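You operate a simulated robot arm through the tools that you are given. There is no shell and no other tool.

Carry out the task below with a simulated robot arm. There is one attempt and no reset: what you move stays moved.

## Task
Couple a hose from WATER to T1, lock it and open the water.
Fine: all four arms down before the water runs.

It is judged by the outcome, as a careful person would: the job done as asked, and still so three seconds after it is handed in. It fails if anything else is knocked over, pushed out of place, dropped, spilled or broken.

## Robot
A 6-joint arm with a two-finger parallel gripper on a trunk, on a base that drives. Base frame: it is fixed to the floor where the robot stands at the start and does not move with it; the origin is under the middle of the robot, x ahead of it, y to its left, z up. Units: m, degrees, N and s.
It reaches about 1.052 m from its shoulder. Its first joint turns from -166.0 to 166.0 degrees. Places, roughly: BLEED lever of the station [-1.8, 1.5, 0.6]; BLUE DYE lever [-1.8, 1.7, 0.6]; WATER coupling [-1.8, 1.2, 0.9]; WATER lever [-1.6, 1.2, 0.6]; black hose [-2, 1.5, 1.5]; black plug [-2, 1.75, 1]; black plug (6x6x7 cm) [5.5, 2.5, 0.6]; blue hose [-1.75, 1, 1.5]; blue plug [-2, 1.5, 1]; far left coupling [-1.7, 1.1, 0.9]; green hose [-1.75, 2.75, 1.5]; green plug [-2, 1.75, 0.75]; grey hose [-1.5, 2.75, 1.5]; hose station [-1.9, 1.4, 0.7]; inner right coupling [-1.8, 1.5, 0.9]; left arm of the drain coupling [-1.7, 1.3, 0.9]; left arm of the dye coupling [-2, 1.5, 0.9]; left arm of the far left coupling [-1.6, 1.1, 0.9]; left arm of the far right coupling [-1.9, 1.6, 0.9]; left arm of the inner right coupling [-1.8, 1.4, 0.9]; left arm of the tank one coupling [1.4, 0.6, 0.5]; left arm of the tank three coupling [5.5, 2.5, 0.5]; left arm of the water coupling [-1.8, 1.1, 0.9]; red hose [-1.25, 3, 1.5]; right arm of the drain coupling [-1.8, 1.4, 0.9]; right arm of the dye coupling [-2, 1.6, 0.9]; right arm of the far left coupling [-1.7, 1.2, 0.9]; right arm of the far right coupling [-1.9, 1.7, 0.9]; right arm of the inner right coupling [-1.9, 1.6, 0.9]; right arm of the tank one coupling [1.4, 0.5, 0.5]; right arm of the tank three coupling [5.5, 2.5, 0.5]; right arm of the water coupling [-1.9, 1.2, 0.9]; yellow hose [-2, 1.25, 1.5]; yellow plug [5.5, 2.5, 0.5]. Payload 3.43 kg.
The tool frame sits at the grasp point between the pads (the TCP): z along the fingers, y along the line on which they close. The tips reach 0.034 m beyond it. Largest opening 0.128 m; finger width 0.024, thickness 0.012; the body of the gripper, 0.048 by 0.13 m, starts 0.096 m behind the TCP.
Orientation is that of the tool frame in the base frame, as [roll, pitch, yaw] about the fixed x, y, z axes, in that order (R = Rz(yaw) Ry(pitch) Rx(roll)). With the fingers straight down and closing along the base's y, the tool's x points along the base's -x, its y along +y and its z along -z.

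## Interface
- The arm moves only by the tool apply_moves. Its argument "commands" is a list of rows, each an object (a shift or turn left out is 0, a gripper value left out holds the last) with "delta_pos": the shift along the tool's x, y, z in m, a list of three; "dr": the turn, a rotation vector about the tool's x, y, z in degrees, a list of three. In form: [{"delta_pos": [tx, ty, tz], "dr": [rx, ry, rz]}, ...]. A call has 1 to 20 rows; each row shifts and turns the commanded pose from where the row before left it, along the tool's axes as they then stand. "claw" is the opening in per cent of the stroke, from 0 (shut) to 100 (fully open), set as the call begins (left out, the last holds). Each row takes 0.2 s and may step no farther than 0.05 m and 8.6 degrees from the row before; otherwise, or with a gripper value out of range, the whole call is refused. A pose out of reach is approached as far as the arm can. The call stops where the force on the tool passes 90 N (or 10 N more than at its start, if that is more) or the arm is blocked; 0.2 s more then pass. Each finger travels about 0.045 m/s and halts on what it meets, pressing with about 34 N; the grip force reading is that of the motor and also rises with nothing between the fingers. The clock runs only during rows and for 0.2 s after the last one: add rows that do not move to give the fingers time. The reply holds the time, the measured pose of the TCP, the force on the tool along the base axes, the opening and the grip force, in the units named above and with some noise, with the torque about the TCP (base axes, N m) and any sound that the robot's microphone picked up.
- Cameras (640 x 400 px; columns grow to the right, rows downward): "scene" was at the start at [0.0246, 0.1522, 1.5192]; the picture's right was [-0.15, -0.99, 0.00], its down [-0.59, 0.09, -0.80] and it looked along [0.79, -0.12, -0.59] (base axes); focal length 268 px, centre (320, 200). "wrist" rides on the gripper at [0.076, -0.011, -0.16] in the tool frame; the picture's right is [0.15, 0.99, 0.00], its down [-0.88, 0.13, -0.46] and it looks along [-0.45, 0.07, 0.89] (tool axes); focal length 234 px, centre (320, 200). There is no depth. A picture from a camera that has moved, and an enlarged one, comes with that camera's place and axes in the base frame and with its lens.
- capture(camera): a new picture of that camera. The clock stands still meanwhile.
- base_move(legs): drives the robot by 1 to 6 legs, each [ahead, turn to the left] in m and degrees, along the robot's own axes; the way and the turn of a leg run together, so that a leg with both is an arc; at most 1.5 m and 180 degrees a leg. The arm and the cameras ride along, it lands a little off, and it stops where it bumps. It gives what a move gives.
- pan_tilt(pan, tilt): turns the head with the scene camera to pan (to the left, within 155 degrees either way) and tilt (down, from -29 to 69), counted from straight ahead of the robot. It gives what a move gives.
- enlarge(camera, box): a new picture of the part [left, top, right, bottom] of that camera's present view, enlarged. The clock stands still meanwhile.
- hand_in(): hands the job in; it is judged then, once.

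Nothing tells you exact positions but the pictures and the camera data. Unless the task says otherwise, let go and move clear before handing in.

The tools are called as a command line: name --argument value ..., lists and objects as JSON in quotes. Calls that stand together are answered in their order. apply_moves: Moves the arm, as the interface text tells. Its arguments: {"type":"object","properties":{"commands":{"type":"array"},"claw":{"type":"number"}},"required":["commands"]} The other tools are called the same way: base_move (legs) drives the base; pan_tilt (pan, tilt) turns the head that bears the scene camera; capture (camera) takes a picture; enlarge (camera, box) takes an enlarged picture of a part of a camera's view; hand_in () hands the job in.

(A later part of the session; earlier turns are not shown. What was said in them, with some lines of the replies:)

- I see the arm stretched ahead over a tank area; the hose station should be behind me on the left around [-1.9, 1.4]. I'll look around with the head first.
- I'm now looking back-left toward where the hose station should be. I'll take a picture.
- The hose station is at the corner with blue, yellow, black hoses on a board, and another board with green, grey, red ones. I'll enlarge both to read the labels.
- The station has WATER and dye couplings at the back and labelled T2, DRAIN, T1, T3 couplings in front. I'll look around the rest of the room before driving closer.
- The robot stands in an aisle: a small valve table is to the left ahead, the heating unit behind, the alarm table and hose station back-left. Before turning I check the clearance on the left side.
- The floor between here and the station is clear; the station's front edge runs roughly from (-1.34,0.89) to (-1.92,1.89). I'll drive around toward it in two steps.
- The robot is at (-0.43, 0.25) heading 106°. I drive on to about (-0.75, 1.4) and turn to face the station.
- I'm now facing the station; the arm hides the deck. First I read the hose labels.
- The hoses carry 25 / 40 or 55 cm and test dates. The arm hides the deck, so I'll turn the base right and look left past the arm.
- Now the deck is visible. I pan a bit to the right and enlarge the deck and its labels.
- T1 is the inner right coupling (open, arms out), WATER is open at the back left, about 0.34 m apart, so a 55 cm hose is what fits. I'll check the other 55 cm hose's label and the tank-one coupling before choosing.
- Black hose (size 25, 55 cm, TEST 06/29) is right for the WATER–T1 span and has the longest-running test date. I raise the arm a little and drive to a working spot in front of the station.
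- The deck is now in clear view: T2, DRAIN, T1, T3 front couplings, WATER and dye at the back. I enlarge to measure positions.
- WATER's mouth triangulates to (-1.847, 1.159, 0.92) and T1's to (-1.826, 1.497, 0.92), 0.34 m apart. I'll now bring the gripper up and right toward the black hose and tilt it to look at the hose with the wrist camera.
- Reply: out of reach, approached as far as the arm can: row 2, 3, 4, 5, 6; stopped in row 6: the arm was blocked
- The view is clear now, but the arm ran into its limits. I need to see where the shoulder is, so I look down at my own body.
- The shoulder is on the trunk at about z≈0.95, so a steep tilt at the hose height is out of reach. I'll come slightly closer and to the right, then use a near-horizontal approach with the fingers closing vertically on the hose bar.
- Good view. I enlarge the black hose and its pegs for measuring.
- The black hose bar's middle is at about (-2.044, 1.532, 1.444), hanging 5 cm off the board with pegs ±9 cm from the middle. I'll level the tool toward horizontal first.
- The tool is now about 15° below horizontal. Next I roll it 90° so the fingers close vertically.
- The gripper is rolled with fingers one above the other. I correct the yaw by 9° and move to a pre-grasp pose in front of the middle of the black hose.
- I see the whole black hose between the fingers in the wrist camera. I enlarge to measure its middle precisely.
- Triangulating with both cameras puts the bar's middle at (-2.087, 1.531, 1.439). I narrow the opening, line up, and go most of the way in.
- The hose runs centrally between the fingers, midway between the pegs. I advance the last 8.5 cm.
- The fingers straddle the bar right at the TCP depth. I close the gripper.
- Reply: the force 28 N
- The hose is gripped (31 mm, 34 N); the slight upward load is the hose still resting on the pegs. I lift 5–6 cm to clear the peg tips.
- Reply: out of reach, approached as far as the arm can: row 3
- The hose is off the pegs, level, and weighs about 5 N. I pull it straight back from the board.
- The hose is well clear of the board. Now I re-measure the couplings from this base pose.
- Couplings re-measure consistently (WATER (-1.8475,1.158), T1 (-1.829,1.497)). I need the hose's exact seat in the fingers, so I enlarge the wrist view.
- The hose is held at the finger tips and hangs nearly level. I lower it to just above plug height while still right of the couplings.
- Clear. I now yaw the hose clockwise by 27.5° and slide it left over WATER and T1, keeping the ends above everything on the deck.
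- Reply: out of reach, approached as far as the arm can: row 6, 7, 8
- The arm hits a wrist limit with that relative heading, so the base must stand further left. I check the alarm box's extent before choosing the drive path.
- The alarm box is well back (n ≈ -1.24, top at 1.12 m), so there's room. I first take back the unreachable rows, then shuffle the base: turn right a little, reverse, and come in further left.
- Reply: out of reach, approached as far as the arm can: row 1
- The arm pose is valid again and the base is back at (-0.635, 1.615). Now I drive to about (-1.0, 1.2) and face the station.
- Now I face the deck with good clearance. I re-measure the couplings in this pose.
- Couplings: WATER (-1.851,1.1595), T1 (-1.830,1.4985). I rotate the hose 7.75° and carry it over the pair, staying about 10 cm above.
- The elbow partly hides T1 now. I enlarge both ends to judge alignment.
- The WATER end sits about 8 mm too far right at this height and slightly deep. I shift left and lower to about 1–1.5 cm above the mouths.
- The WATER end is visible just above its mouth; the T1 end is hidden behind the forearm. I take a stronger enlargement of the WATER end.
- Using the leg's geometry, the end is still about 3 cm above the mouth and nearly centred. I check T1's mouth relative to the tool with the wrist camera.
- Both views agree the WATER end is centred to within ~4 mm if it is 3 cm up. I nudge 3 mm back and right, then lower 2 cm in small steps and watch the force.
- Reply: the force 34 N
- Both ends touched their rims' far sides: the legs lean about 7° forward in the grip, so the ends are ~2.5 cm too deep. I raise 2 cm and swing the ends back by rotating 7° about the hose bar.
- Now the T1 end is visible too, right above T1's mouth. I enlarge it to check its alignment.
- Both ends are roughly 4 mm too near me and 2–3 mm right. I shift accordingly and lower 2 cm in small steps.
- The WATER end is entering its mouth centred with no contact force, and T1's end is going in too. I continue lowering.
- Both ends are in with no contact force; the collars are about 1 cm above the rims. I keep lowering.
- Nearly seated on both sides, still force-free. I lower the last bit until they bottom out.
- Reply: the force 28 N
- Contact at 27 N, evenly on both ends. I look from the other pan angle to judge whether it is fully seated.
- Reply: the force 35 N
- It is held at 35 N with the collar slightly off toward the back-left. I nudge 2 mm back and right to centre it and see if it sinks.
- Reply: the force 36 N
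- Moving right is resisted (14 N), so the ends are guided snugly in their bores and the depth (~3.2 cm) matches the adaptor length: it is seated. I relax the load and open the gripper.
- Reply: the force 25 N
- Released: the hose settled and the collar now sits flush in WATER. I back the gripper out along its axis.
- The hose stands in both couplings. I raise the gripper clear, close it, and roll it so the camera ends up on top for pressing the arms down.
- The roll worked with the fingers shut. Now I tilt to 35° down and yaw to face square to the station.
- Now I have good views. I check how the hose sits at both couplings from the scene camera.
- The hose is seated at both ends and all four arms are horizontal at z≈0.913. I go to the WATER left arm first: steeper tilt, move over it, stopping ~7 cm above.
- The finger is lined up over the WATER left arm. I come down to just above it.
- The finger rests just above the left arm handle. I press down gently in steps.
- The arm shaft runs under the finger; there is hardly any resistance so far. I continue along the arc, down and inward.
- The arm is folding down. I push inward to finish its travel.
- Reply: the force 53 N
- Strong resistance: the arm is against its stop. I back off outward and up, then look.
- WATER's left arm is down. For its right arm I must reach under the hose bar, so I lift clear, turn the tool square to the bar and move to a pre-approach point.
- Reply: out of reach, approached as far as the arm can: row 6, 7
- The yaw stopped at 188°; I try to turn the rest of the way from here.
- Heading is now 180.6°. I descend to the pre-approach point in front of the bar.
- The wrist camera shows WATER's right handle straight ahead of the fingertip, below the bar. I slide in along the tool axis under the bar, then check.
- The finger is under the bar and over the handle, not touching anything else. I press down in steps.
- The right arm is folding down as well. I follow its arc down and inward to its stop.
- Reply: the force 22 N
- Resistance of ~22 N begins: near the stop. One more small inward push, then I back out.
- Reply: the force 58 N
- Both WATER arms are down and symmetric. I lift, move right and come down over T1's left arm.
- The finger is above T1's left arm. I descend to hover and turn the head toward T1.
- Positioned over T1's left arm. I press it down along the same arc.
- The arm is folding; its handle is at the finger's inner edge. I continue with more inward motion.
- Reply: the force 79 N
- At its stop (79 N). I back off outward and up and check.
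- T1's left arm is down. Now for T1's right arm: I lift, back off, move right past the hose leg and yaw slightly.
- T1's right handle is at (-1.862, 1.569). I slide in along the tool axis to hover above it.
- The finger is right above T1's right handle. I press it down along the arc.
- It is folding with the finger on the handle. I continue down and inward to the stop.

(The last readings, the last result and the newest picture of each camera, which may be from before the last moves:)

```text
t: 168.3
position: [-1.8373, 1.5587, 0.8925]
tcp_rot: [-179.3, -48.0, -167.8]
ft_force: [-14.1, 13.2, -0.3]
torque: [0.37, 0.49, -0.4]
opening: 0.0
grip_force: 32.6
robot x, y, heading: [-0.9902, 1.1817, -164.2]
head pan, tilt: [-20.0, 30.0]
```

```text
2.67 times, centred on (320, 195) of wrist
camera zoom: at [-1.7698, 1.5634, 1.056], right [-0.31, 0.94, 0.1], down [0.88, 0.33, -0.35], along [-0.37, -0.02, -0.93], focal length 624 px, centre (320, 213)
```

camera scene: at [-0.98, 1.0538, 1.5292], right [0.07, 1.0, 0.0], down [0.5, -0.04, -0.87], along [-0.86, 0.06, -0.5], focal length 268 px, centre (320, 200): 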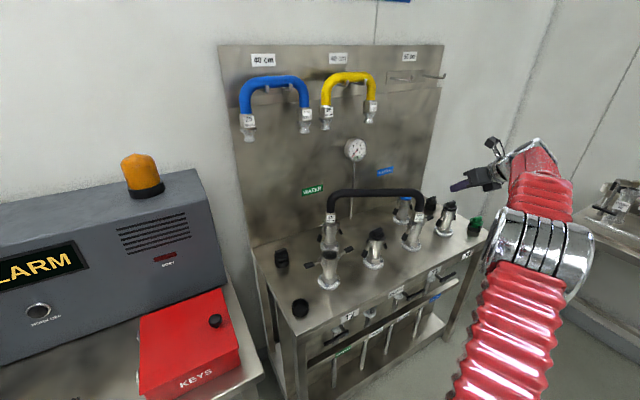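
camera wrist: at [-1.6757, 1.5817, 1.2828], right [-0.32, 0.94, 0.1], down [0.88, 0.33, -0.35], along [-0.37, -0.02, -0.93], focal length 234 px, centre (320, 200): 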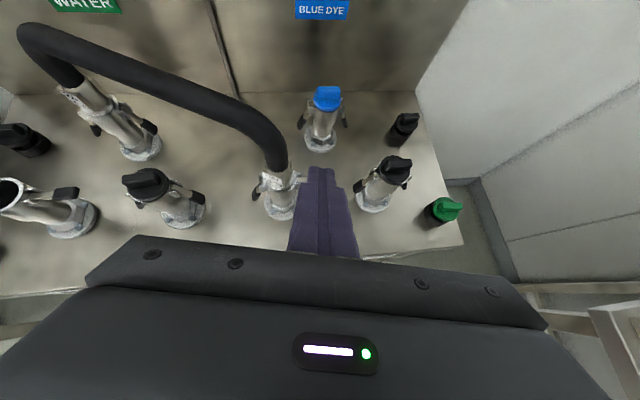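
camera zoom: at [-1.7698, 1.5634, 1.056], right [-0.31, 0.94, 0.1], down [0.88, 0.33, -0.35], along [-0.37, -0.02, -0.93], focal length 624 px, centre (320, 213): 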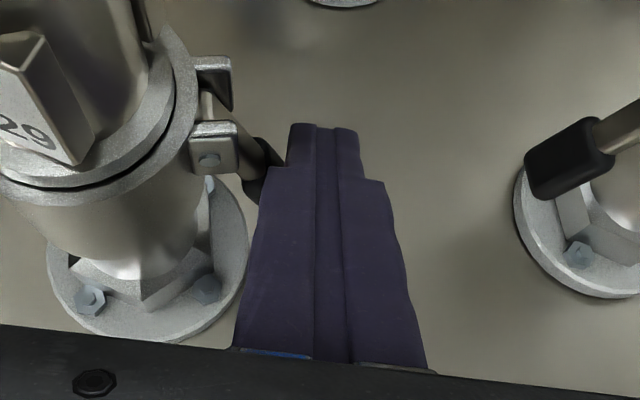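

Resistance of 19 N begins; a bit more inward, then back out.

apply_moves --commands '[{"delta_pos": [-0.001, -0.004, -0.0005]}, {"delta_pos": [-0.001, -0.004, -0.0005]}, {}]'

apply_moves --commands '[{"delta_pos": [0.002, 0.014, 0.001]}, {"delta_pos": [0.002, 0.014, 0.001]}, {"delta_pos": [0.005, 0, -0.045]}, {"delta_pos": [0.005, 0, -0.045]}, {"delta_pos": [0.02, 0, -0.04]}]'

capture --camera "wrist"

enlarge --camera "scene" --box '[380, 170, 480, 270]'

enlarge --camera "scene" --box '[300, 180, 400, 280]'

```text
t: 169.2
position: [-1.8352, 1.5554, 0.8955]
tcp_rot: [179.7, -48.3, -167.9]
ft_force: [-43.4, 50.7, -3.3]
torque: [1.59, 1.19, -1.31]
opening: 0.0
grip_force: 32.8
robot x, y, heading: [-0.9905, 1.1845, -164.0]
head pan, tilt: [-20.0, 30.0]
```

```text
t: 170.3
position: [-1.7679, 1.5934, 0.9999]
tcp_rot: [-179.1, -48.0, -167.9]
ft_force: [-0.1, -0.1, -0.7]
torque: [0.03, 0.0, -0.02]
opening: 0.0002
grip_force: 32.9
robot x, y, heading: [-0.9932, 1.1809, -164.1]
head pan, tilt: [-20.0, 30.0]
```

```text
taken
camera wrist: at [-1.6994, 1.5998, 1.1634], right [-0.32, 0.94, 0.1], down [0.88, 0.33, -0.35], along [-0.36, -0.03, -0.93], focal length 234 px, centre (320, 200)
```

wrist: 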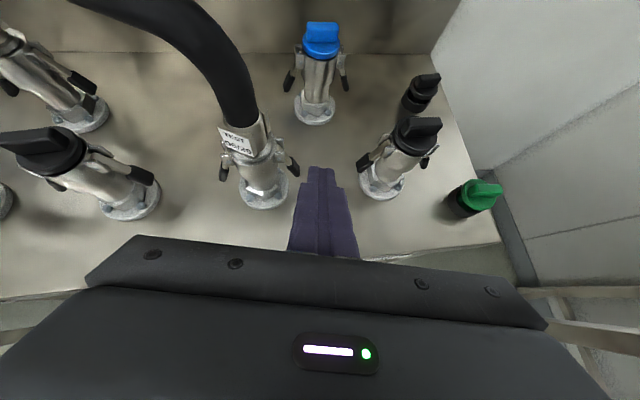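

```text
4.00 times, centred on (430, 220) of scene
camera zoom: at [-0.9803, 1.0538, 1.5292], right [0.07, 1.0, 0.0], down [0.5, -0.04, -0.87], along [-0.86, 0.06, -0.5], focal length 1074 px, centre (-120, 120)
```

zoom: 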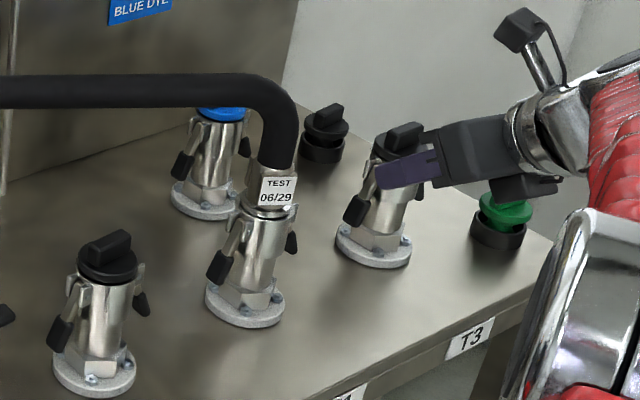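

```text
4.00 times, centred on (350, 230) of scene
camera zoom: at [-0.9803, 1.0538, 1.5292], right [0.07, 1.0, 0.0], down [0.5, -0.04, -0.87], along [-0.86, 0.06, -0.5], focal length 1074 px, centre (200, 80)
```

zoom: 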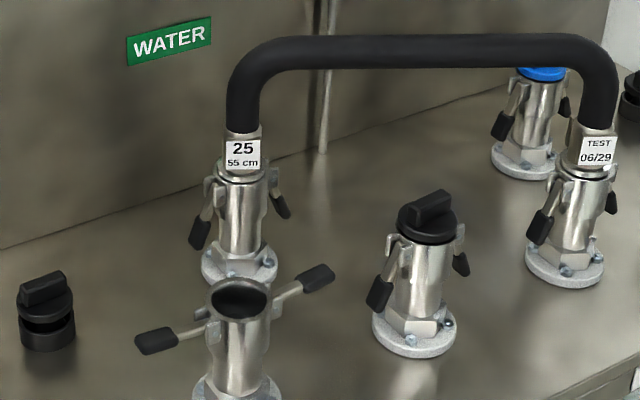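

All four arms are down, matching the closed ones on DRAIN. Next the WATER lever under the front edge: I lift the arm clear and look at it closely.

apply_moves --commands '[{"delta_pos": [0.0235, 0, -0.042]}, {"delta_pos": [0.0235, 0, -0.042]}, {"delta_pos": [0.0235, 0, -0.042]}]'

pan_tilt --pan 0 --tilt 45

capture --camera "scene"

```text
t: 171.2
position: [-1.7226, 1.6051, 1.1413]
tcp_rot: [-179.0, -48.0, -167.8]
ft_force: [0.4, 0.2, -0.2]
torque: [-0.01, -0.01, -0.03]
opening: 0.0001
grip_force: 32.3
robot x, y, heading: [-0.9902, 1.182, -164.3]
head pan, tilt: [-20.0, 30.0]
```

```text
t: 172.0
position: [-1.7237, 1.6057, 1.1413]
tcp_rot: [-179.1, -48.1, -167.8]
ft_force: [0.0, -0.3, 0.3]
torque: [0.04, 0.0, 0.03]
opening: 0.0002
grip_force: 32.8
robot x, y, heading: [-0.9914, 1.1799, -163.9]
head pan, tilt: [0.0, 45.0]
```

```text
taken
camera scene: at [-0.968, 1.0251, 1.5066], right [-0.27, 0.96, 0.0], down [0.68, 0.19, -0.71], along [-0.68, -0.19, -0.71], focal length 268 px, centre (320, 200)
```

scene: 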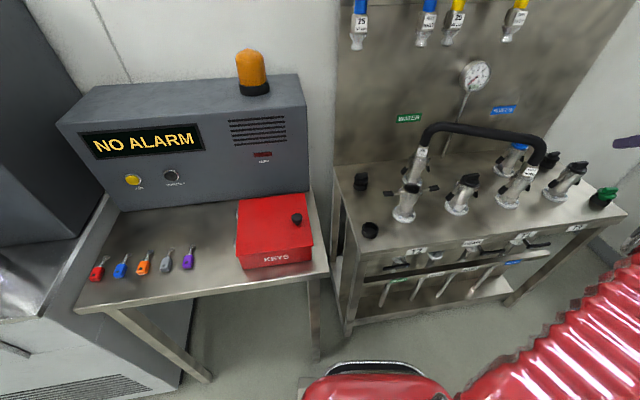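

enlarge --camera "scene" --box '[350, 230, 450, 310]'

enlarge --camera "scene" --box '[440, 220, 560, 310]'

```text
5.00 times, centred on (400, 270) of scene
camera zoom: at [-0.968, 1.0251, 1.5066], right [-0.27, 0.96, 0.0], down [0.68, 0.19, -0.71], along [-0.68, -0.19, -0.71], focal length 1342 px, centre (-80, -150)
```

zoom: 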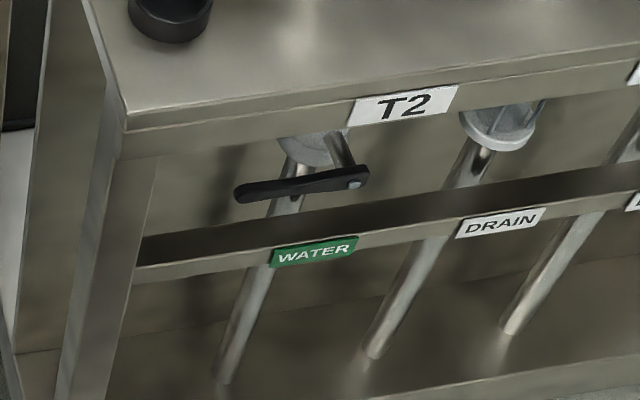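

```text
4.44 times, centred on (500, 265) of scene
camera zoom: at [-0.968, 1.0251, 1.5066], right [-0.27, 0.96, 0.0], down [0.68, 0.19, -0.71], along [-0.68, -0.19, -0.71], focal length 1193 px, centre (-480, -89)
```

zoom: 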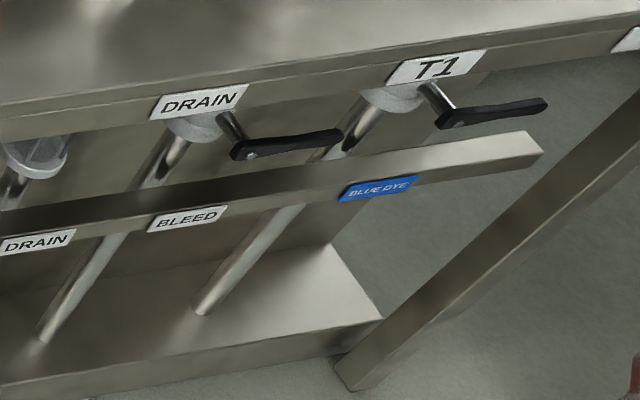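

The WATER lever's hub is at about (-1.600, 1.198, 0.575), its handle pointing left, crosswise to the pipe (closed). I back the base up 15 cm for room and look again.

base_move --legs '[[-0.15, 0]]'

capture --camera "scene"

enlarge --camera "scene" --box '[340, 200, 460, 300]'

```text
t: 173.6
position: [-1.577, 1.6485, 1.1409]
tcp_rot: [-179.1, -48.0, -167.9]
ft_force: [1.3, 0.1, 0.4]
torque: [0.0, 0.0, -0.02]
opening: 0.0
grip_force: 33.5
robot x, y, heading: [-0.8461, 1.2225, -164.5]
head pan, tilt: [0.0, 45.0]
```

```text
taken
camera scene: at [-0.8231, 1.0662, 1.5066], right [-0.27, 0.96, 0.0], down [0.68, 0.19, -0.71], along [-0.68, -0.19, -0.71], focal length 268 px, centre (320, 200)
```

scene: 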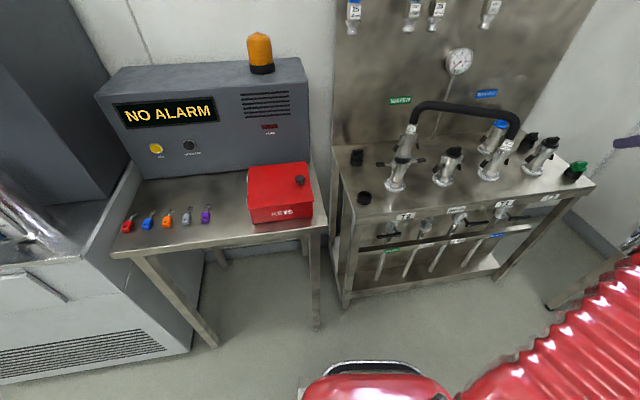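

```text
4.00 times, centred on (400, 250) of scene
camera zoom: at [-0.8231, 1.0662, 1.5066], right [-0.27, 0.96, 0.0], down [0.68, 0.19, -0.71], along [-0.68, -0.19, -0.71], focal length 1074 px, centre (0, 0)
```

zoom: 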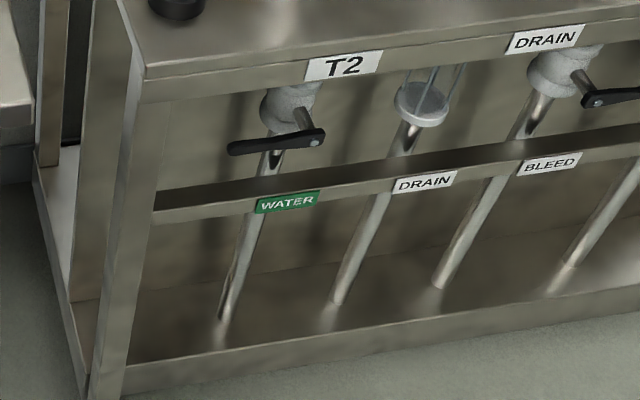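

The view is better here; the lever hub is confirmed at (-1.602, 1.199, 0.575). I bring the arm across to the left, in front of the station, above the deck's front edge.

apply_moves --commands '[{"delta_pos": [-0.004, -0.0466, 0.0016]}, {"delta_pos": [-0.004, -0.0466, 0.0016]}, {"delta_pos": [-0.004, -0.0466, 0.0016]}, {"delta_pos": [-0.004, -0.0466, 0.0016]}, {"delta_pos": [-0.004, -0.0466, 0.0016]}, {"delta_pos": [-0.004, -0.0466, 0.0016]}, {"delta_pos": [-0.004, -0.0466, 0.0016]}, {"delta_pos": [-0.004, -0.0466, 0.0016]}, {"delta_pos": [-0.004, -0.0466, 0.0016]}, {"delta_pos": [-0.004, -0.0466, 0.0016]}]'

capture --camera "scene"

```text
t: 175.8
position: [-1.4562, 1.199, 1.1045]
tcp_rot: [-179.2, -48.2, -167.9]
ft_force: [-0.1, -0.5, 0.7]
torque: [0.02, 0.02, -0.02]
opening: 0.0002
grip_force: 33.1
robot x, y, heading: [-0.8434, 1.2255, -164.1]
head pan, tilt: [0.0, 45.0]
```

```text
taken
camera scene: at [-0.823, 1.066, 1.5066], right [-0.27, 0.96, 0.0], down [0.68, 0.19, -0.71], along [-0.68, -0.19, -0.71], focal length 268 px, centre (320, 200)
```

scene: 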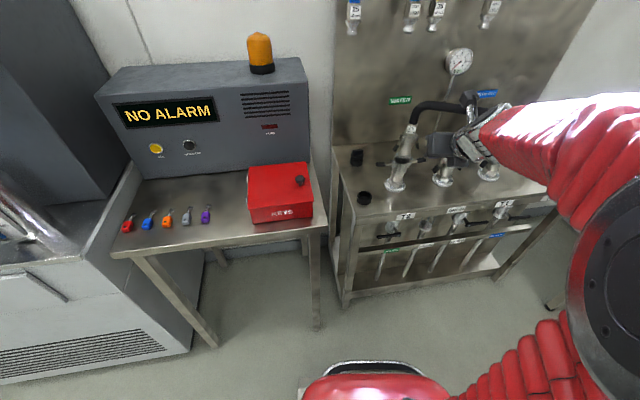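

Now I level the tool a bit (30°), face square to the station, and start descending in front of the deck edge.

apply_moves --commands '[{"dr": [0, 6, 0]}, {"dr": [0, 6, 0]}, {"dr": [5.63, 0, -3.25]}, {"dr": [5.63, 0, -3.25]}, {"delta_pos": [-0.0404, 0, 0.0233]}, {"delta_pos": [-0.0404, 0, 0.0233]}, {"delta_pos": [-0.0404, 0, 0.0233]}, {"delta_pos": [-0.0404, 0, 0.0233]}]'

capture --camera "scene"

capture --camera "wrist"

```text
t: 177.6
position: [-1.4576, 1.1929, 0.9185]
tcp_rot: [-179.1, -60.3, -155.0]
ft_force: [-0.3, -0.4, 0.1]
torque: [-0.02, -0.01, 0.0]
opening: 0.0001
grip_force: 32.8
robot x, y, heading: [-0.8471, 1.22, -164.2]
head pan, tilt: [0.0, 45.0]
```

```text
taken
camera scene: at [-0.8228, 1.0662, 1.5066], right [-0.27, 0.96, 0.0], down [0.68, 0.19, -0.71], along [-0.68, -0.19, -0.71], focal length 268 px, centre (320, 200)
```

scene: 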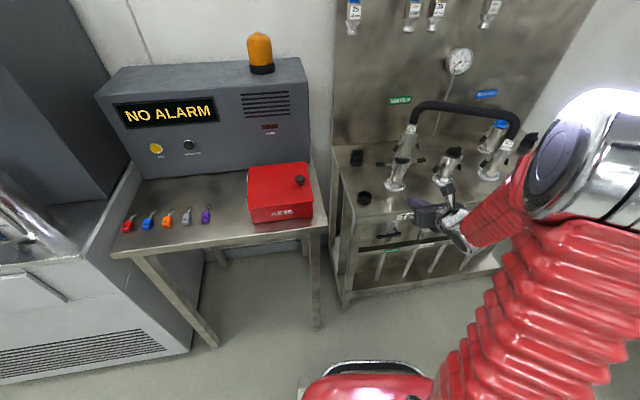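

```text
taken
camera wrist: at [-1.3633, 1.2284, 1.0635], right [-0.5, 0.86, 0.12], down [0.7, 0.47, -0.54], along [-0.52, -0.18, -0.83], focal length 234 px, centre (320, 200)
```

wrist: 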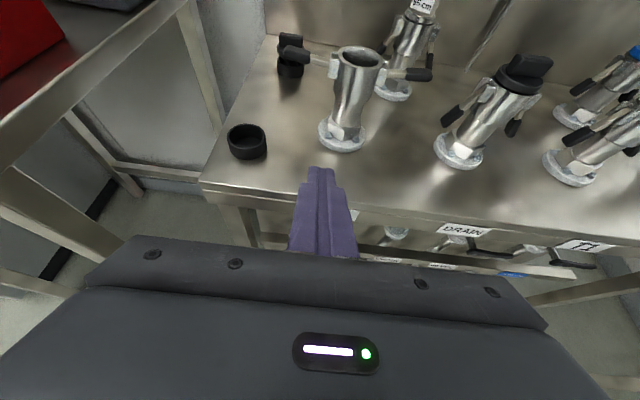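

The tip is about 4 cm in front of the deck edge. I continue down to lever height.

apply_moves --commands '[{"delta_pos": [-0.0404, 0, 0.0233]}, {"delta_pos": [-0.0404, 0, 0.0233]}, {"delta_pos": [-0.0404, 0, 0.0233]}, {"delta_pos": [-0.0404, 0, 0.0233]}, {"delta_pos": [-0.0404, 0, 0.0233]}]'

capture --camera "scene"

capture --camera "wrist"

```text
t: 178.8
position: [-1.4596, 1.1936, 0.6838]
tcp_rot: [-179.0, -60.2, -155.2]
ft_force: [0.0, 0.4, 0.3]
torque: [0.02, 0.02, 0.01]
opening: 0.0
grip_force: 32.6
robot x, y, heading: [-0.8472, 1.2242, -164.3]
head pan, tilt: [0.0, 45.0]
```

```text
taken
camera scene: at [-0.8231, 1.0661, 1.5066], right [-0.27, 0.96, 0.0], down [0.68, 0.19, -0.71], along [-0.68, -0.19, -0.71], focal length 268 px, centre (320, 200)
```

scene: 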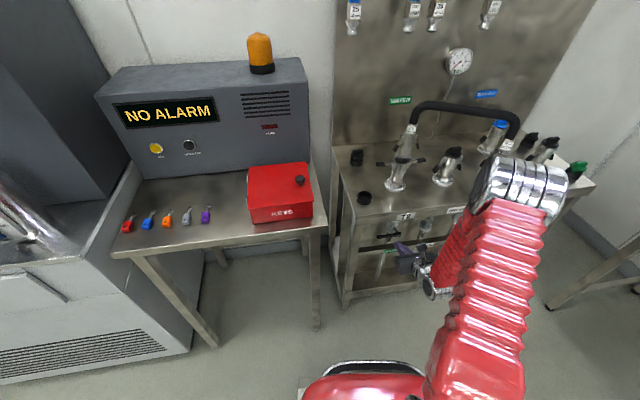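

```text
taken
camera wrist: at [-1.3646, 1.2288, 0.8282], right [-0.5, 0.86, 0.12], down [0.7, 0.47, -0.54], along [-0.52, -0.18, -0.83], focal length 234 px, centre (320, 200)
```

wrist: 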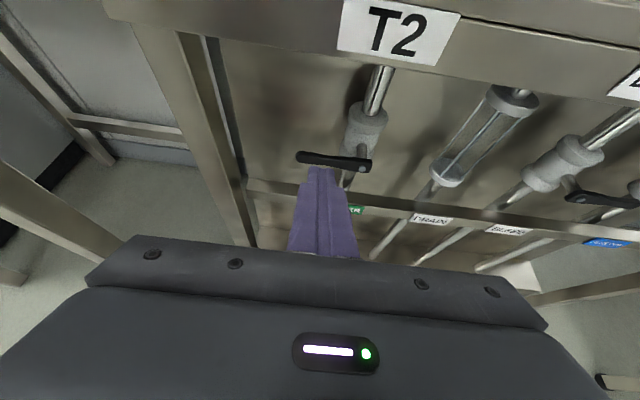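

The wrist camera shows the WATER lever right ahead: hub on the right, handle to the left. I enlarge for an accurate fix.

enlarge --camera "wrist" --box '[260, 90, 420, 230]'

enlarge --camera "scene" --box '[350, 190, 450, 290]'

```text
2.86 times, centred on (340, 160) of wrist
camera zoom: at [-1.3646, 1.2288, 0.8282], right [-0.5, 0.86, 0.12], down [0.7, 0.47, -0.54], along [-0.52, -0.18, -0.83], focal length 669 px, centre (263, 314)
```

zoom: 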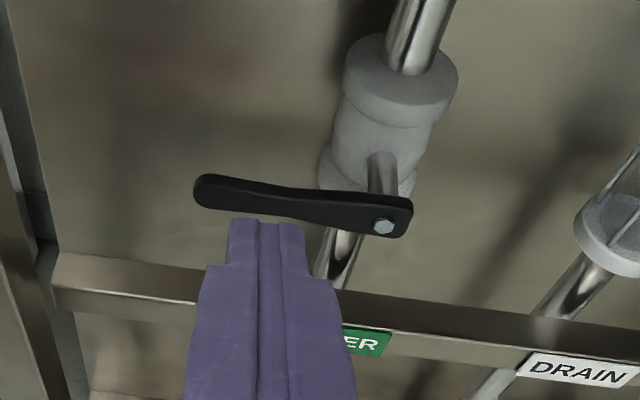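

```text
4.00 times, centred on (400, 240) of scene
camera zoom: at [-0.8231, 1.0661, 1.5066], right [-0.27, 0.96, 0.0], down [0.68, 0.19, -0.71], along [-0.68, -0.19, -0.71], focal length 1074 px, centre (0, 40)
```

zoom: 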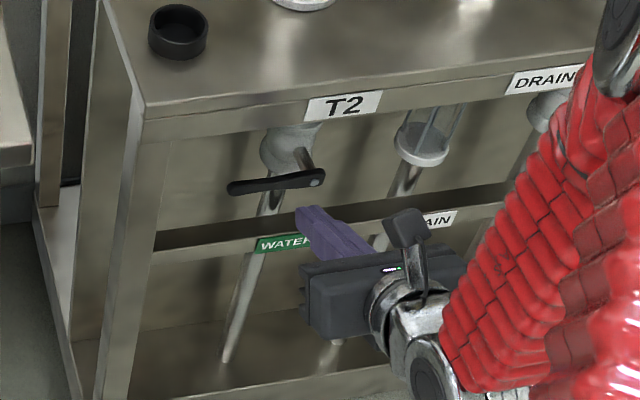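

Hub fixed at (-1.604, 1.199, 0.575), lever about 9.5 cm long and level. I slide the finger in over the lever, 6 cm out from the hub.

apply_moves --commands '[{"delta_pos": [0.0005, 0.0018, 0.043]}, {"delta_pos": [0.0005, 0.0018, 0.043]}, {"delta_pos": [0.0005, 0.0018, 0.043]}]'

enlarge --camera "wrist" --box '[220, 90, 420, 240]'

enlarge --camera "scene" --box '[350, 190, 450, 290]'

```text
t: 179.6
position: [-1.5636, 1.1488, 0.6235]
tcp_rot: [-179.0, -60.2, -155.2]
ft_force: [0.3, -0.6, -0.3]
torque: [-0.02, -0.02, -0.03]
opening: 0.0
grip_force: 32.8
robot x, y, heading: [-0.8436, 1.2244, -164.1]
head pan, tilt: [0.0, 45.0]
```

```text
2.67 times, centred on (320, 165) of wrist
camera zoom: at [-1.4689, 1.1842, 0.7686], right [-0.5, 0.86, 0.12], down [0.7, 0.47, -0.54], along [-0.52, -0.18, -0.83], focal length 624 px, centre (320, 293)
```

zoom: 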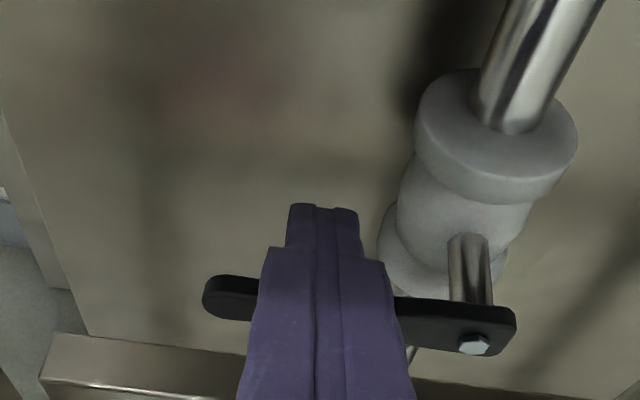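

```text
4.00 times, centred on (400, 240) of scene
camera zoom: at [-0.8231, 1.0661, 1.5066], right [-0.27, 0.96, 0.0], down [0.68, 0.19, -0.71], along [-0.68, -0.19, -0.71], focal length 1074 px, centre (0, 40)
```

zoom: 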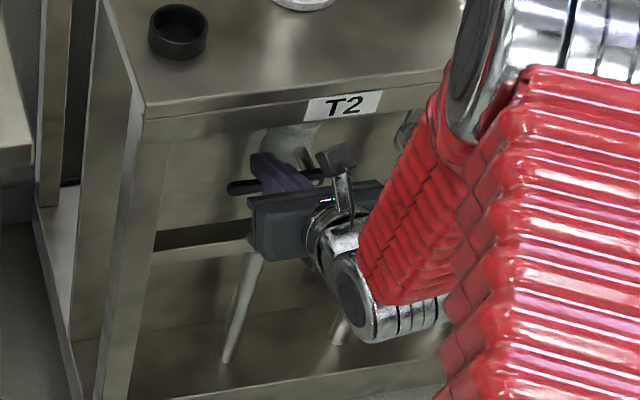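

The finger is over the lever. I press down in small steps to see whether it turns this way.

apply_moves --commands '[{"delta_pos": [-0.0078, 0, 0.0045]}, {"delta_pos": [-0.0078, 0, 0.0045]}, {"delta_pos": [-0.0078, 0, 0.0045]}]'

enlarge --camera "wrist" --box '[220, 90, 420, 240]'

```text
t: 180.4
position: [-1.5714, 1.1473, 0.6091]
tcp_rot: [-179.9, -62.0, -154.3]
ft_force: [-9.0, -10.7, 71.1]
torque: [-0.33, 0.77, 0.13]
opening: 0.0001
grip_force: 33.2
robot x, y, heading: [-0.8426, 1.222, -164.4]
head pan, tilt: [0.0, 45.0]
```

```text
2.67 times, centred on (320, 165) of wrist
camera zoom: at [-1.4731, 1.183, 0.7517], right [-0.49, 0.86, 0.13], down [0.68, 0.47, -0.56], along [-0.55, -0.19, -0.82], focal length 624 px, centre (320, 293)
```

zoom: 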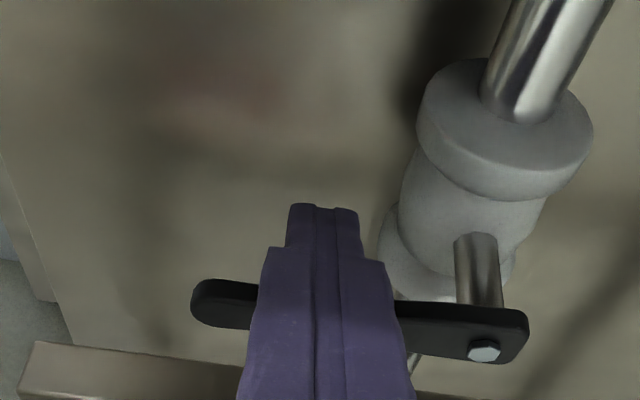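

It is hard against a stop in that direction (71 N, no motion), so the lever must swing upward. I back off at once and go around to below the lever.

apply_moves --commands '[{"delta_pos": [0.0217, 0, -0.0124]}, {"delta_pos": [0, 0, -0.0425]}, {"delta_pos": [0, 0, -0.0425]}, {"delta_pos": [-0.0325, 0, 0.0186]}, {"delta_pos": [-0.0325, 0, 0.0186]}, {}]'

enlarge --camera "wrist" --box '[220, 90, 420, 240]'

enlarge --camera "scene" --box '[350, 190, 450, 290]'

```text
t: 181.8
position: [-1.4966, 1.179, 0.5866]
tcp_rot: [-178.9, -60.2, -155.1]
ft_force: [0.4, -0.5, -0.2]
torque: [0.01, -0.01, 0.03]
opening: 0.0
grip_force: 32.8
robot x, y, heading: [-0.8423, 1.2266, -164.2]
head pan, tilt: [0.0, 45.0]
```

```text
2.67 times, centred on (320, 165) of wrist
camera zoom: at [-1.402, 1.2151, 0.7318], right [-0.5, 0.86, 0.12], down [0.7, 0.47, -0.54], along [-0.52, -0.19, -0.83], focal length 624 px, centre (320, 293)
```

zoom: 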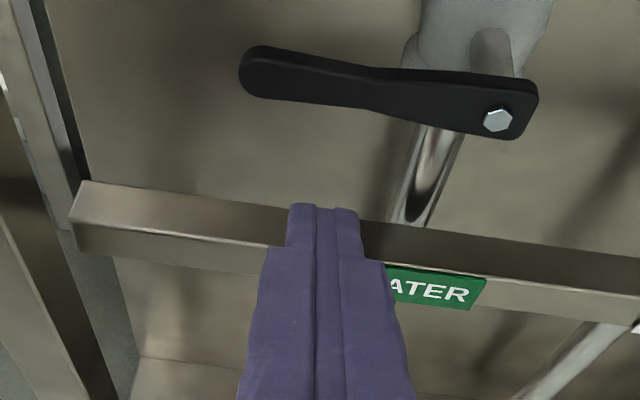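

```text
4.00 times, centred on (400, 240) of scene
camera zoom: at [-0.8232, 1.0661, 1.5066], right [-0.27, 0.96, 0.0], down [0.68, 0.19, -0.71], along [-0.68, -0.19, -0.71], focal length 1074 px, centre (0, 40)
```

zoom: 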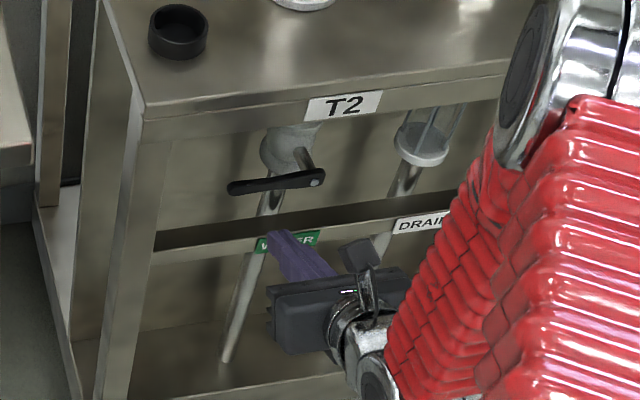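

The lever is unchanged. I slide the finger in beneath it (above the rail) and then push up gently.

apply_moves --commands '[{"delta_pos": [0.0018, 0.0016, 0.041]}, {"delta_pos": [0.0018, 0.0016, 0.041]}, {}]'

enlarge --camera "wrist" --box '[220, 90, 420, 240]'

apply_moves --commands '[{"delta_pos": [0.0087, 0, -0.005]}, {"delta_pos": [0.0087, 0, -0.005]}, {"delta_pos": [0.0069, 0, -0.004]}]'

enlarge --camera "wrist" --box '[220, 90, 420, 240]'

```text
t: 182.6
position: [-1.5672, 1.1504, 0.5505]
tcp_rot: [-178.8, -60.2, -155.2]
ft_force: [-0.2, 0.2, 0.6]
torque: [0.0, 0.0, -0.02]
opening: 0.0001
grip_force: 32.9
robot x, y, heading: [-0.8464, 1.2184, -164.3]
head pan, tilt: [0.0, 45.0]
```

```text
2.67 times, centred on (320, 165) of wrist
camera zoom: at [-1.4718, 1.1858, 0.6952], right [-0.5, 0.86, 0.12], down [0.7, 0.47, -0.54], along [-0.52, -0.19, -0.83], focal length 624 px, centre (320, 293)
```

zoom: 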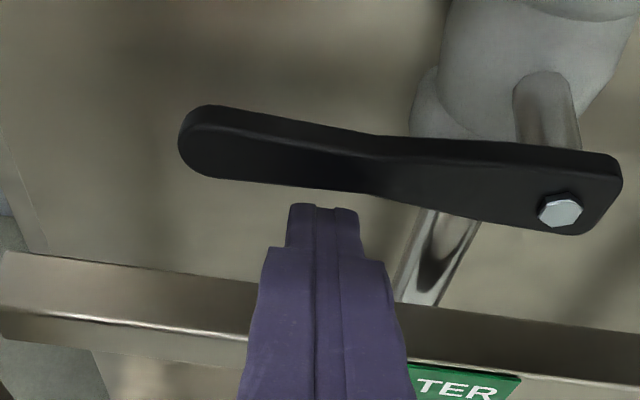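

```text
t: 183.4
position: [-1.5624, 1.1514, 0.5772]
tcp_rot: [-178.9, -60.0, -155.3]
ft_force: [9.6, 0.5, -5.9]
torque: [-0.06, -0.07, 0.07]
opening: 0.0002
grip_force: 32.9
robot x, y, heading: [-0.8486, 1.218, -164.4]
head pan, tilt: [0.0, 45.0]
```

```text
2.67 times, centred on (320, 165) of wrist
camera zoom: at [-1.4686, 1.1857, 0.723], right [-0.5, 0.86, 0.12], down [0.7, 0.48, -0.54], along [-0.52, -0.19, -0.84], focal length 624 px, centre (320, 293)
```

zoom: 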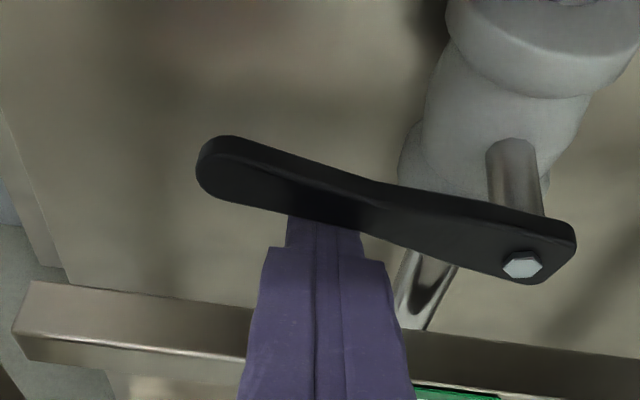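

The lever swings upward with little resistance — this is the opening direction. I continue along its arc.

apply_moves --commands '[{"delta_pos": [0.0102, 0, -0.0024]}, {"delta_pos": [0.0097, 0, -0.0033]}, {"delta_pos": [0.0087, 0.002, -0.005]}, {"delta_pos": [0.0087, 0.004, -0.005]}]'

enlarge --camera "wrist" --box '[220, 90, 420, 240]'

enlarge --camera "scene" --box '[350, 190, 450, 290]'

```text
t: 184.4
position: [-1.5731, 1.1533, 0.6209]
tcp_rot: [-179.0, -60.5, -155.1]
ft_force: [0.8, -1.1, -3.2]
torque: [-0.04, -0.02, 0.02]
opening: 0.0001
grip_force: 32.8
robot x, y, heading: [-0.8499, 1.2209, -164.1]
head pan, tilt: [0.0, 45.0]
```

```text
2.67 times, centred on (320, 165) of wrist
camera zoom: at [-1.4776, 1.1889, 0.7656], right [-0.5, 0.86, 0.12], down [0.69, 0.48, -0.54], along [-0.52, -0.19, -0.83], focal length 624 px, centre (320, 293)
```

zoom: 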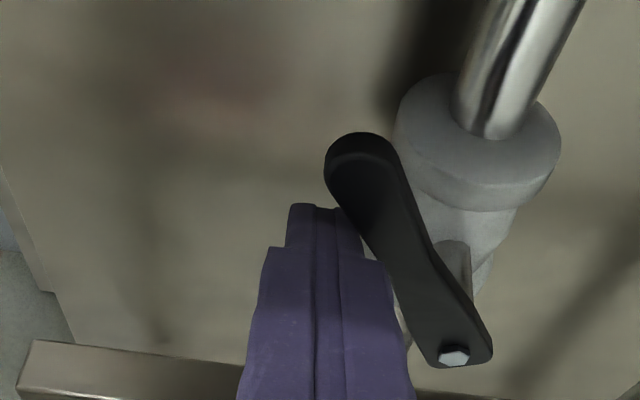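

```text
4.00 times, centred on (400, 240) of scene
camera zoom: at [-0.8235, 1.066, 1.5066], right [-0.27, 0.96, 0.0], down [0.68, 0.19, -0.71], along [-0.68, -0.19, -0.71], focal length 1074 px, centre (0, 40)
```

zoom: 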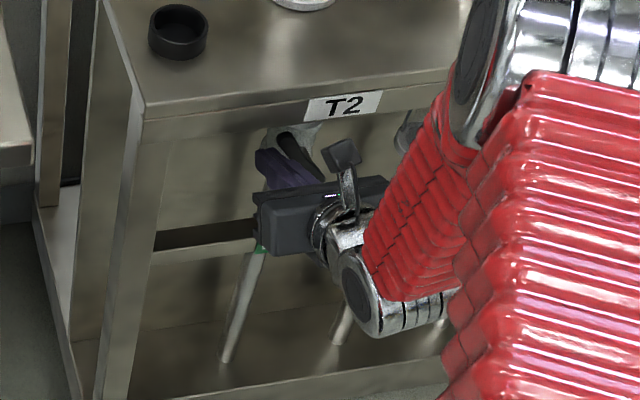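

About 60° turned. I continue to the right and slightly up until it stands vertical.

apply_moves --commands '[{"delta_pos": [0.0052, 0.007, -0.003]}, {"delta_pos": [0.0043, 0.008, -0.0025]}, {"delta_pos": [0.0026, 0.008, -0.0015]}]'

enlarge --camera "wrist" --box '[220, 90, 420, 240]'

capture --camera "scene"

```text
t: 185.2
position: [-1.5823, 1.1748, 0.6342]
tcp_rot: [-178.9, -60.3, -155.1]
ft_force: [1.1, -2.9, 2.4]
torque: [0.08, 0.04, 0.05]
opening: 0.0
grip_force: 33.1
robot x, y, heading: [-0.8465, 1.2225, -164.2]
head pan, tilt: [0.0, 45.0]
```

```text
2.67 times, centred on (320, 165) of wrist
camera zoom: at [-1.4867, 1.21, 0.7783], right [-0.49, 0.86, 0.12], down [0.7, 0.47, -0.54], along [-0.52, -0.19, -0.83], focal length 624 px, centre (320, 293)
```

zoom: 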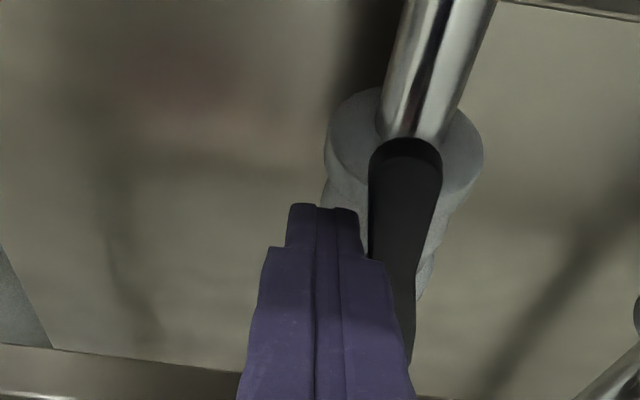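

```text
taken
camera scene: at [-0.8231, 1.066, 1.5066], right [-0.27, 0.96, 0.0], down [0.68, 0.19, -0.71], along [-0.68, -0.19, -0.71], focal length 268 px, centre (320, 200)
```

scene: 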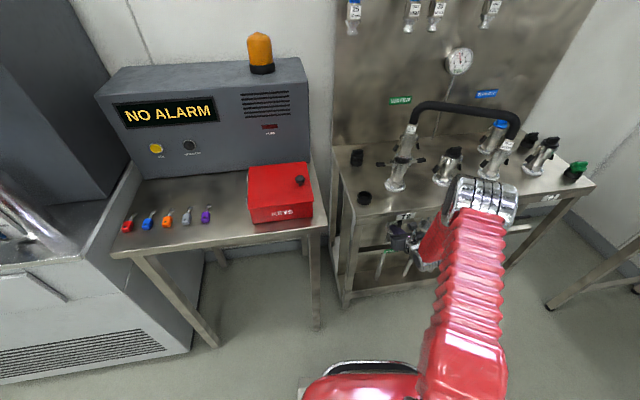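

The lever is almost upright. I check the gauge and the couplings for leaks.

enlarge --camera "scene" --box '[430, 35, 490, 85]'

enlarge --camera "scene" --box '[370, 95, 530, 215]'

```text
8.00 times, centred on (460, 60) of scene
camera zoom: at [-0.8231, 1.066, 1.5066], right [-0.27, 0.96, 0.0], down [0.68, 0.19, -0.71], along [-0.68, -0.19, -0.71], focal length 2148 px, centre (-800, 1320)
```

zoom: 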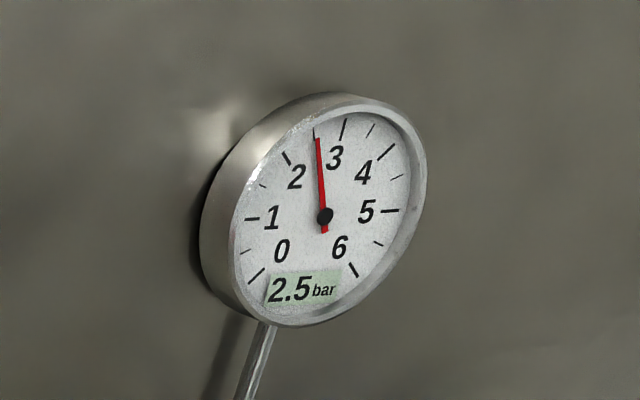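

```text
3.33 times, centred on (450, 155) of scene
camera zoom: at [-0.8231, 1.066, 1.5066], right [-0.27, 0.96, 0.0], down [0.68, 0.19, -0.71], along [-0.68, -0.19, -0.71], focal length 895 px, centre (-113, 350)
```

zoom: 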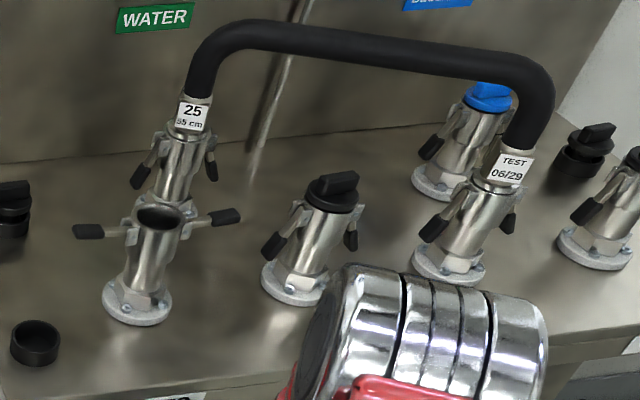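

The gauge shows 2.5 bar and there is no leak. I push the lever the last few degrees to its stop.

apply_moves --commands '[{"delta_pos": [0.0017, 0.005, -0.001]}, {"delta_pos": [0, 0.004, 0]}]'

enlarge --camera "wrist" --box '[220, 90, 420, 240]'

```text
t: 185.8
position: [-1.5841, 1.1819, 0.6353]
tcp_rot: [-179.0, -60.3, -155.0]
ft_force: [1.9, -9.4, 0.2]
torque: [0.12, -0.01, 0.06]
opening: 0.0001
grip_force: 33.6
robot x, y, heading: [-0.8444, 1.2224, -164.4]
head pan, tilt: [0.0, 45.0]
```

```text
2.67 times, centred on (320, 165) of wrist
camera zoom: at [-1.4899, 1.2177, 0.7801], right [-0.5, 0.86, 0.12], down [0.69, 0.48, -0.54], along [-0.52, -0.19, -0.83], focal length 624 px, centre (320, 293)
```

zoom: 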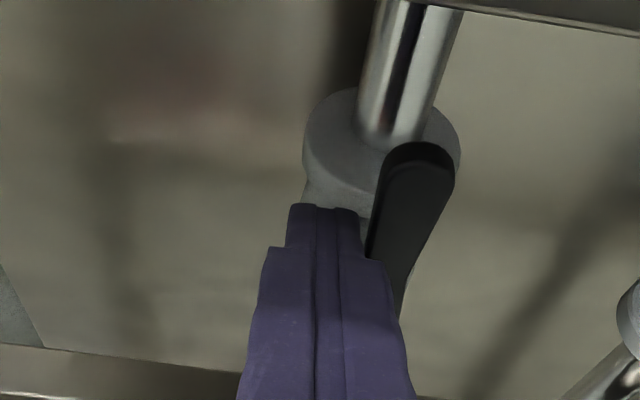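

The lever is parallel to the pipe: fully open. I move the finger away to the left, back out, and rise clear.

apply_moves --commands '[{"delta_pos": [0, -0.02, 0]}, {"delta_pos": [0, -0.01, -0.03]}, {"delta_pos": [0, 0, -0.045]}, {"delta_pos": [0, 0, -0.045]}, {"delta_pos": [0.01, 0, -0.045]}]'

capture --camera "wrist"

capture --camera "scene"

```text
t: 187.0
position: [-1.449, 1.2143, 0.7273]
tcp_rot: [-178.9, -60.2, -155.1]
ft_force: [-0.5, 0.4, -0.2]
torque: [0.0, -0.03, -0.04]
opening: 0.0001
grip_force: 33.5
robot x, y, heading: [-0.8444, 1.2232, -164.1]
head pan, tilt: [0.0, 45.0]
```

```text
taken
camera wrist: at [-1.3543, 1.2506, 0.8718], right [-0.5, 0.86, 0.12], down [0.7, 0.47, -0.54], along [-0.52, -0.19, -0.83], focal length 234 px, centre (320, 200)
```

wrist: 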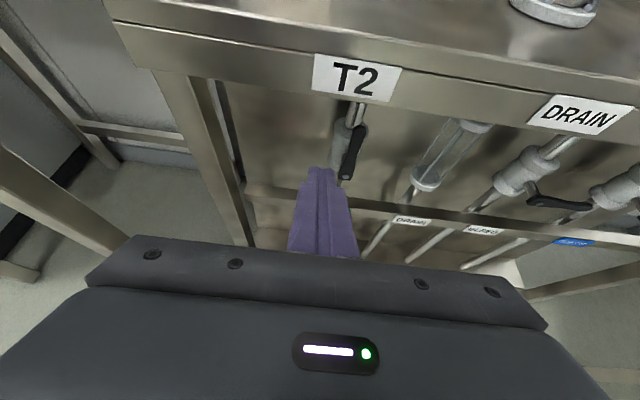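

```text
taken
camera scene: at [-0.8234, 1.066, 1.5066], right [-0.27, 0.96, 0.0], down [0.68, 0.19, -0.71], along [-0.68, -0.19, -0.71], focal length 268 px, centre (320, 200)
```

scene: 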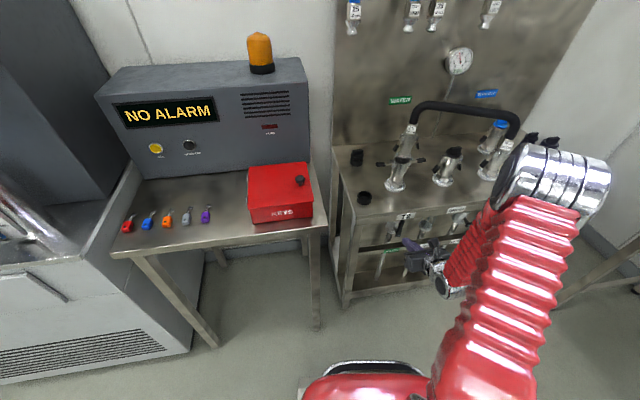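

The lever stands upright. I raise the arm and do a final check of gauge, couplings, lever and the alarm panel.

apply_moves --commands '[{"delta_pos": [0.035, 0, -0.035]}, {"delta_pos": [0.035, 0, -0.035]}, {"delta_pos": [0.04, 0, -0.025]}, {"delta_pos": [0.04, 0, -0.025]}, {"delta_pos": [0.04, 0, -0.025]}, {"delta_pos": [0.04, 0, -0.025]}]'

capture --camera "scene"

enlarge --camera "scene" --box '[350, 190, 450, 290]'

enlarge --camera "scene" --box '[370, 35, 530, 215]'

```text
t: 188.4
position: [-1.4165, 1.2312, 1.0107]
tcp_rot: [-179.0, -60.2, -155.2]
ft_force: [-0.9, 0.6, -0.1]
torque: [-0.01, 0.03, -0.03]
opening: 0.0002
grip_force: 32.9
robot x, y, heading: [-0.8445, 1.2217, -164.2]
head pan, tilt: [0.0, 45.0]
```

```text
taken
camera scene: at [-0.8231, 1.066, 1.5065], right [-0.27, 0.96, 0.0], down [0.68, 0.19, -0.71], along [-0.68, -0.19, -0.71], focal length 268 px, centre (320, 200)
```

scene: 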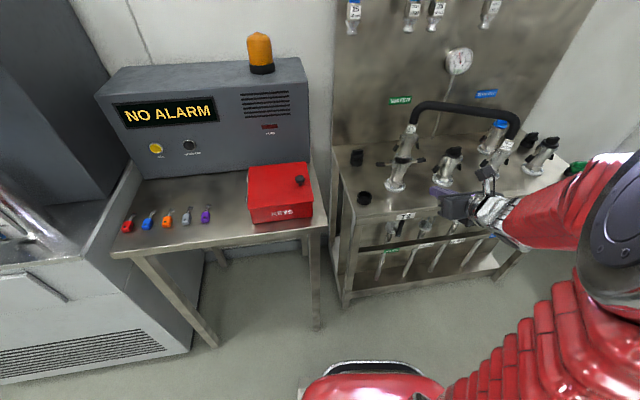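

```text
4.00 times, centred on (400, 240) of scene
camera zoom: at [-0.8231, 1.066, 1.5065], right [-0.27, 0.96, 0.0], down [0.68, 0.19, -0.71], along [-0.68, -0.19, -0.71], focal length 1074 px, centre (0, 40)
```

zoom: 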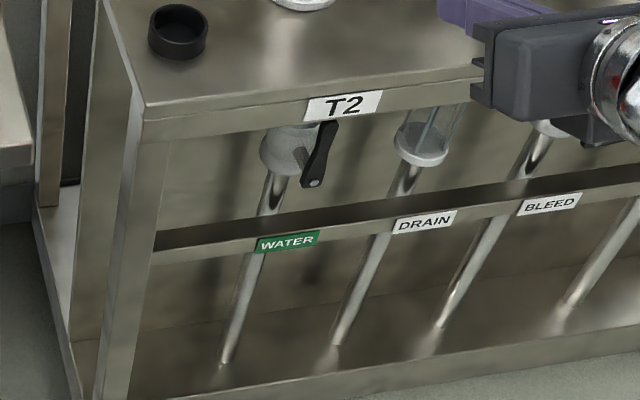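

```text
2.22 times, centred on (450, 125) of scene
camera zoom: at [-0.8231, 1.066, 1.5065], right [-0.27, 0.96, 0.0], down [0.68, 0.19, -0.71], along [-0.68, -0.19, -0.71], focal length 597 px, centre (31, 367)
```

zoom: 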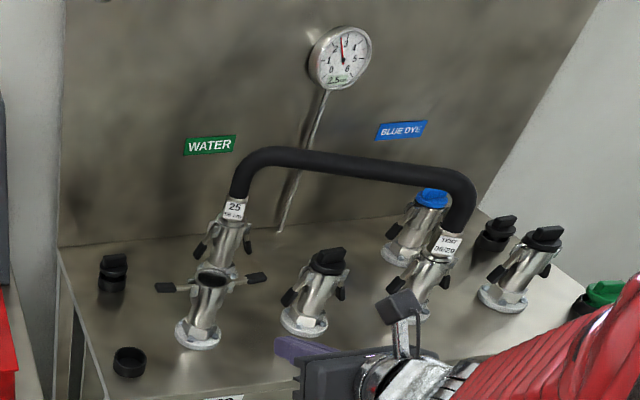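

Everything reads right: lever vertical at WATER, 2.5 bar, "NO ALARM". I lift the arm a bit further, turn the head, and take one last look at T1's and WATER's arms.

apply_moves --commands '[{"delta_pos": [0.03, 0, -0.035]}, {"delta_pos": [0.03, 0, -0.035]}, {"delta_pos": [0.03, 0, -0.035]}, {}]'

pan_tilt --pan 0 --tilt 35

capture --camera "scene"

enlarge --camera "scene" --box '[360, 100, 560, 250]'

```text
t: 189.4
position: [-1.3798, 1.2537, 1.1441]
tcp_rot: [-178.9, -60.2, -155.1]
ft_force: [-0.6, 0.6, 0.1]
torque: [-0.01, 0.0, -0.03]
opening: 0.0002
grip_force: 32.9
robot x, y, heading: [-0.8422, 1.222, -164.2]
head pan, tilt: [0.0, 45.0]
```

```text
t: 190.1
position: [-1.3795, 1.2546, 1.1436]
tcp_rot: [-178.9, -60.1, -155.1]
ft_force: [0.2, 0.6, -0.2]
torque: [-0.01, 0.01, -0.03]
opening: 0.0
grip_force: 33.0
robot x, y, heading: [-0.8447, 1.2259, -164.3]
head pan, tilt: [0.0, 35.0]
```

```text
taken
camera scene: at [-0.8293, 1.0643, 1.5213], right [-0.27, 0.96, 0.0], down [0.55, 0.16, -0.82], along [-0.79, -0.22, -0.57], focal length 268 px, centre (320, 200)
```

scene: 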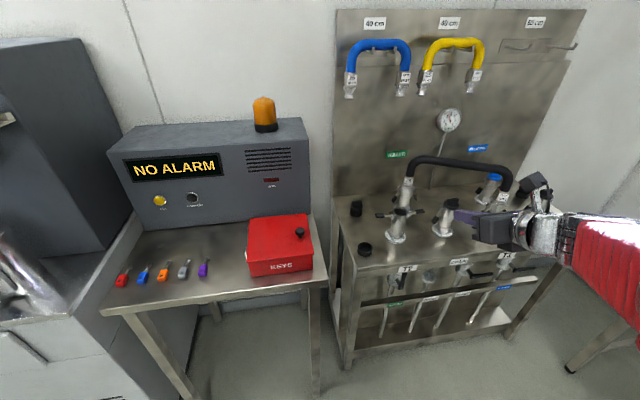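

```text
2.67 times, centred on (460, 175) of scene
camera zoom: at [-0.8293, 1.0643, 1.5213], right [-0.27, 0.96, 0.0], down [0.55, 0.16, -0.82], along [-0.79, -0.22, -0.57], focal length 716 px, centre (-53, 267)
```

zoom: 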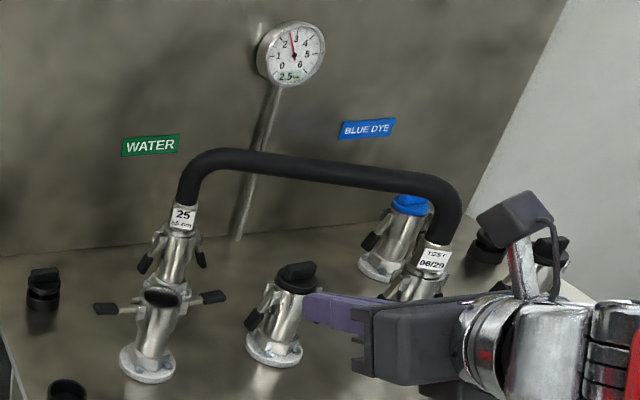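

The black hose links WATER to T1, and all four arms were down before I opened the water. The WATER lever stands open with 2.5 bar on the gauge. I see no water on the deck, the alarm panel reads NO ALARM, and the gripper is clear of the station. I hand in the job.

hand_in

```text
The job is handed in.
```

The job is done and handed in: the black 55 cm hose connects WATER to T1, both ends are locked, and the water is on.

- **Hose:** I used the black size 25 hose (TEST 06/29) because its ends are about as far apart as the two couplings, roughly 34 cm. It dropped fully into both.
- **Locking:** I pressed down all four arms, two on WATER and two on T1, each to its stop, before opening the water.
- **Water:** The WATER lever opens upward and now stands parallel to its pipe. The station gauge went from 0.0 to 2.5 bar. The alarm panel still reads NO ALARM, and I saw no leaks or spills.

I pushed the lever the wrong way once, to about 71 N against its stop. It did not move, and I saw no damage. Nothing else was knocked over or moved out of place. I didn't check the tank-one end of the line after opening the water.
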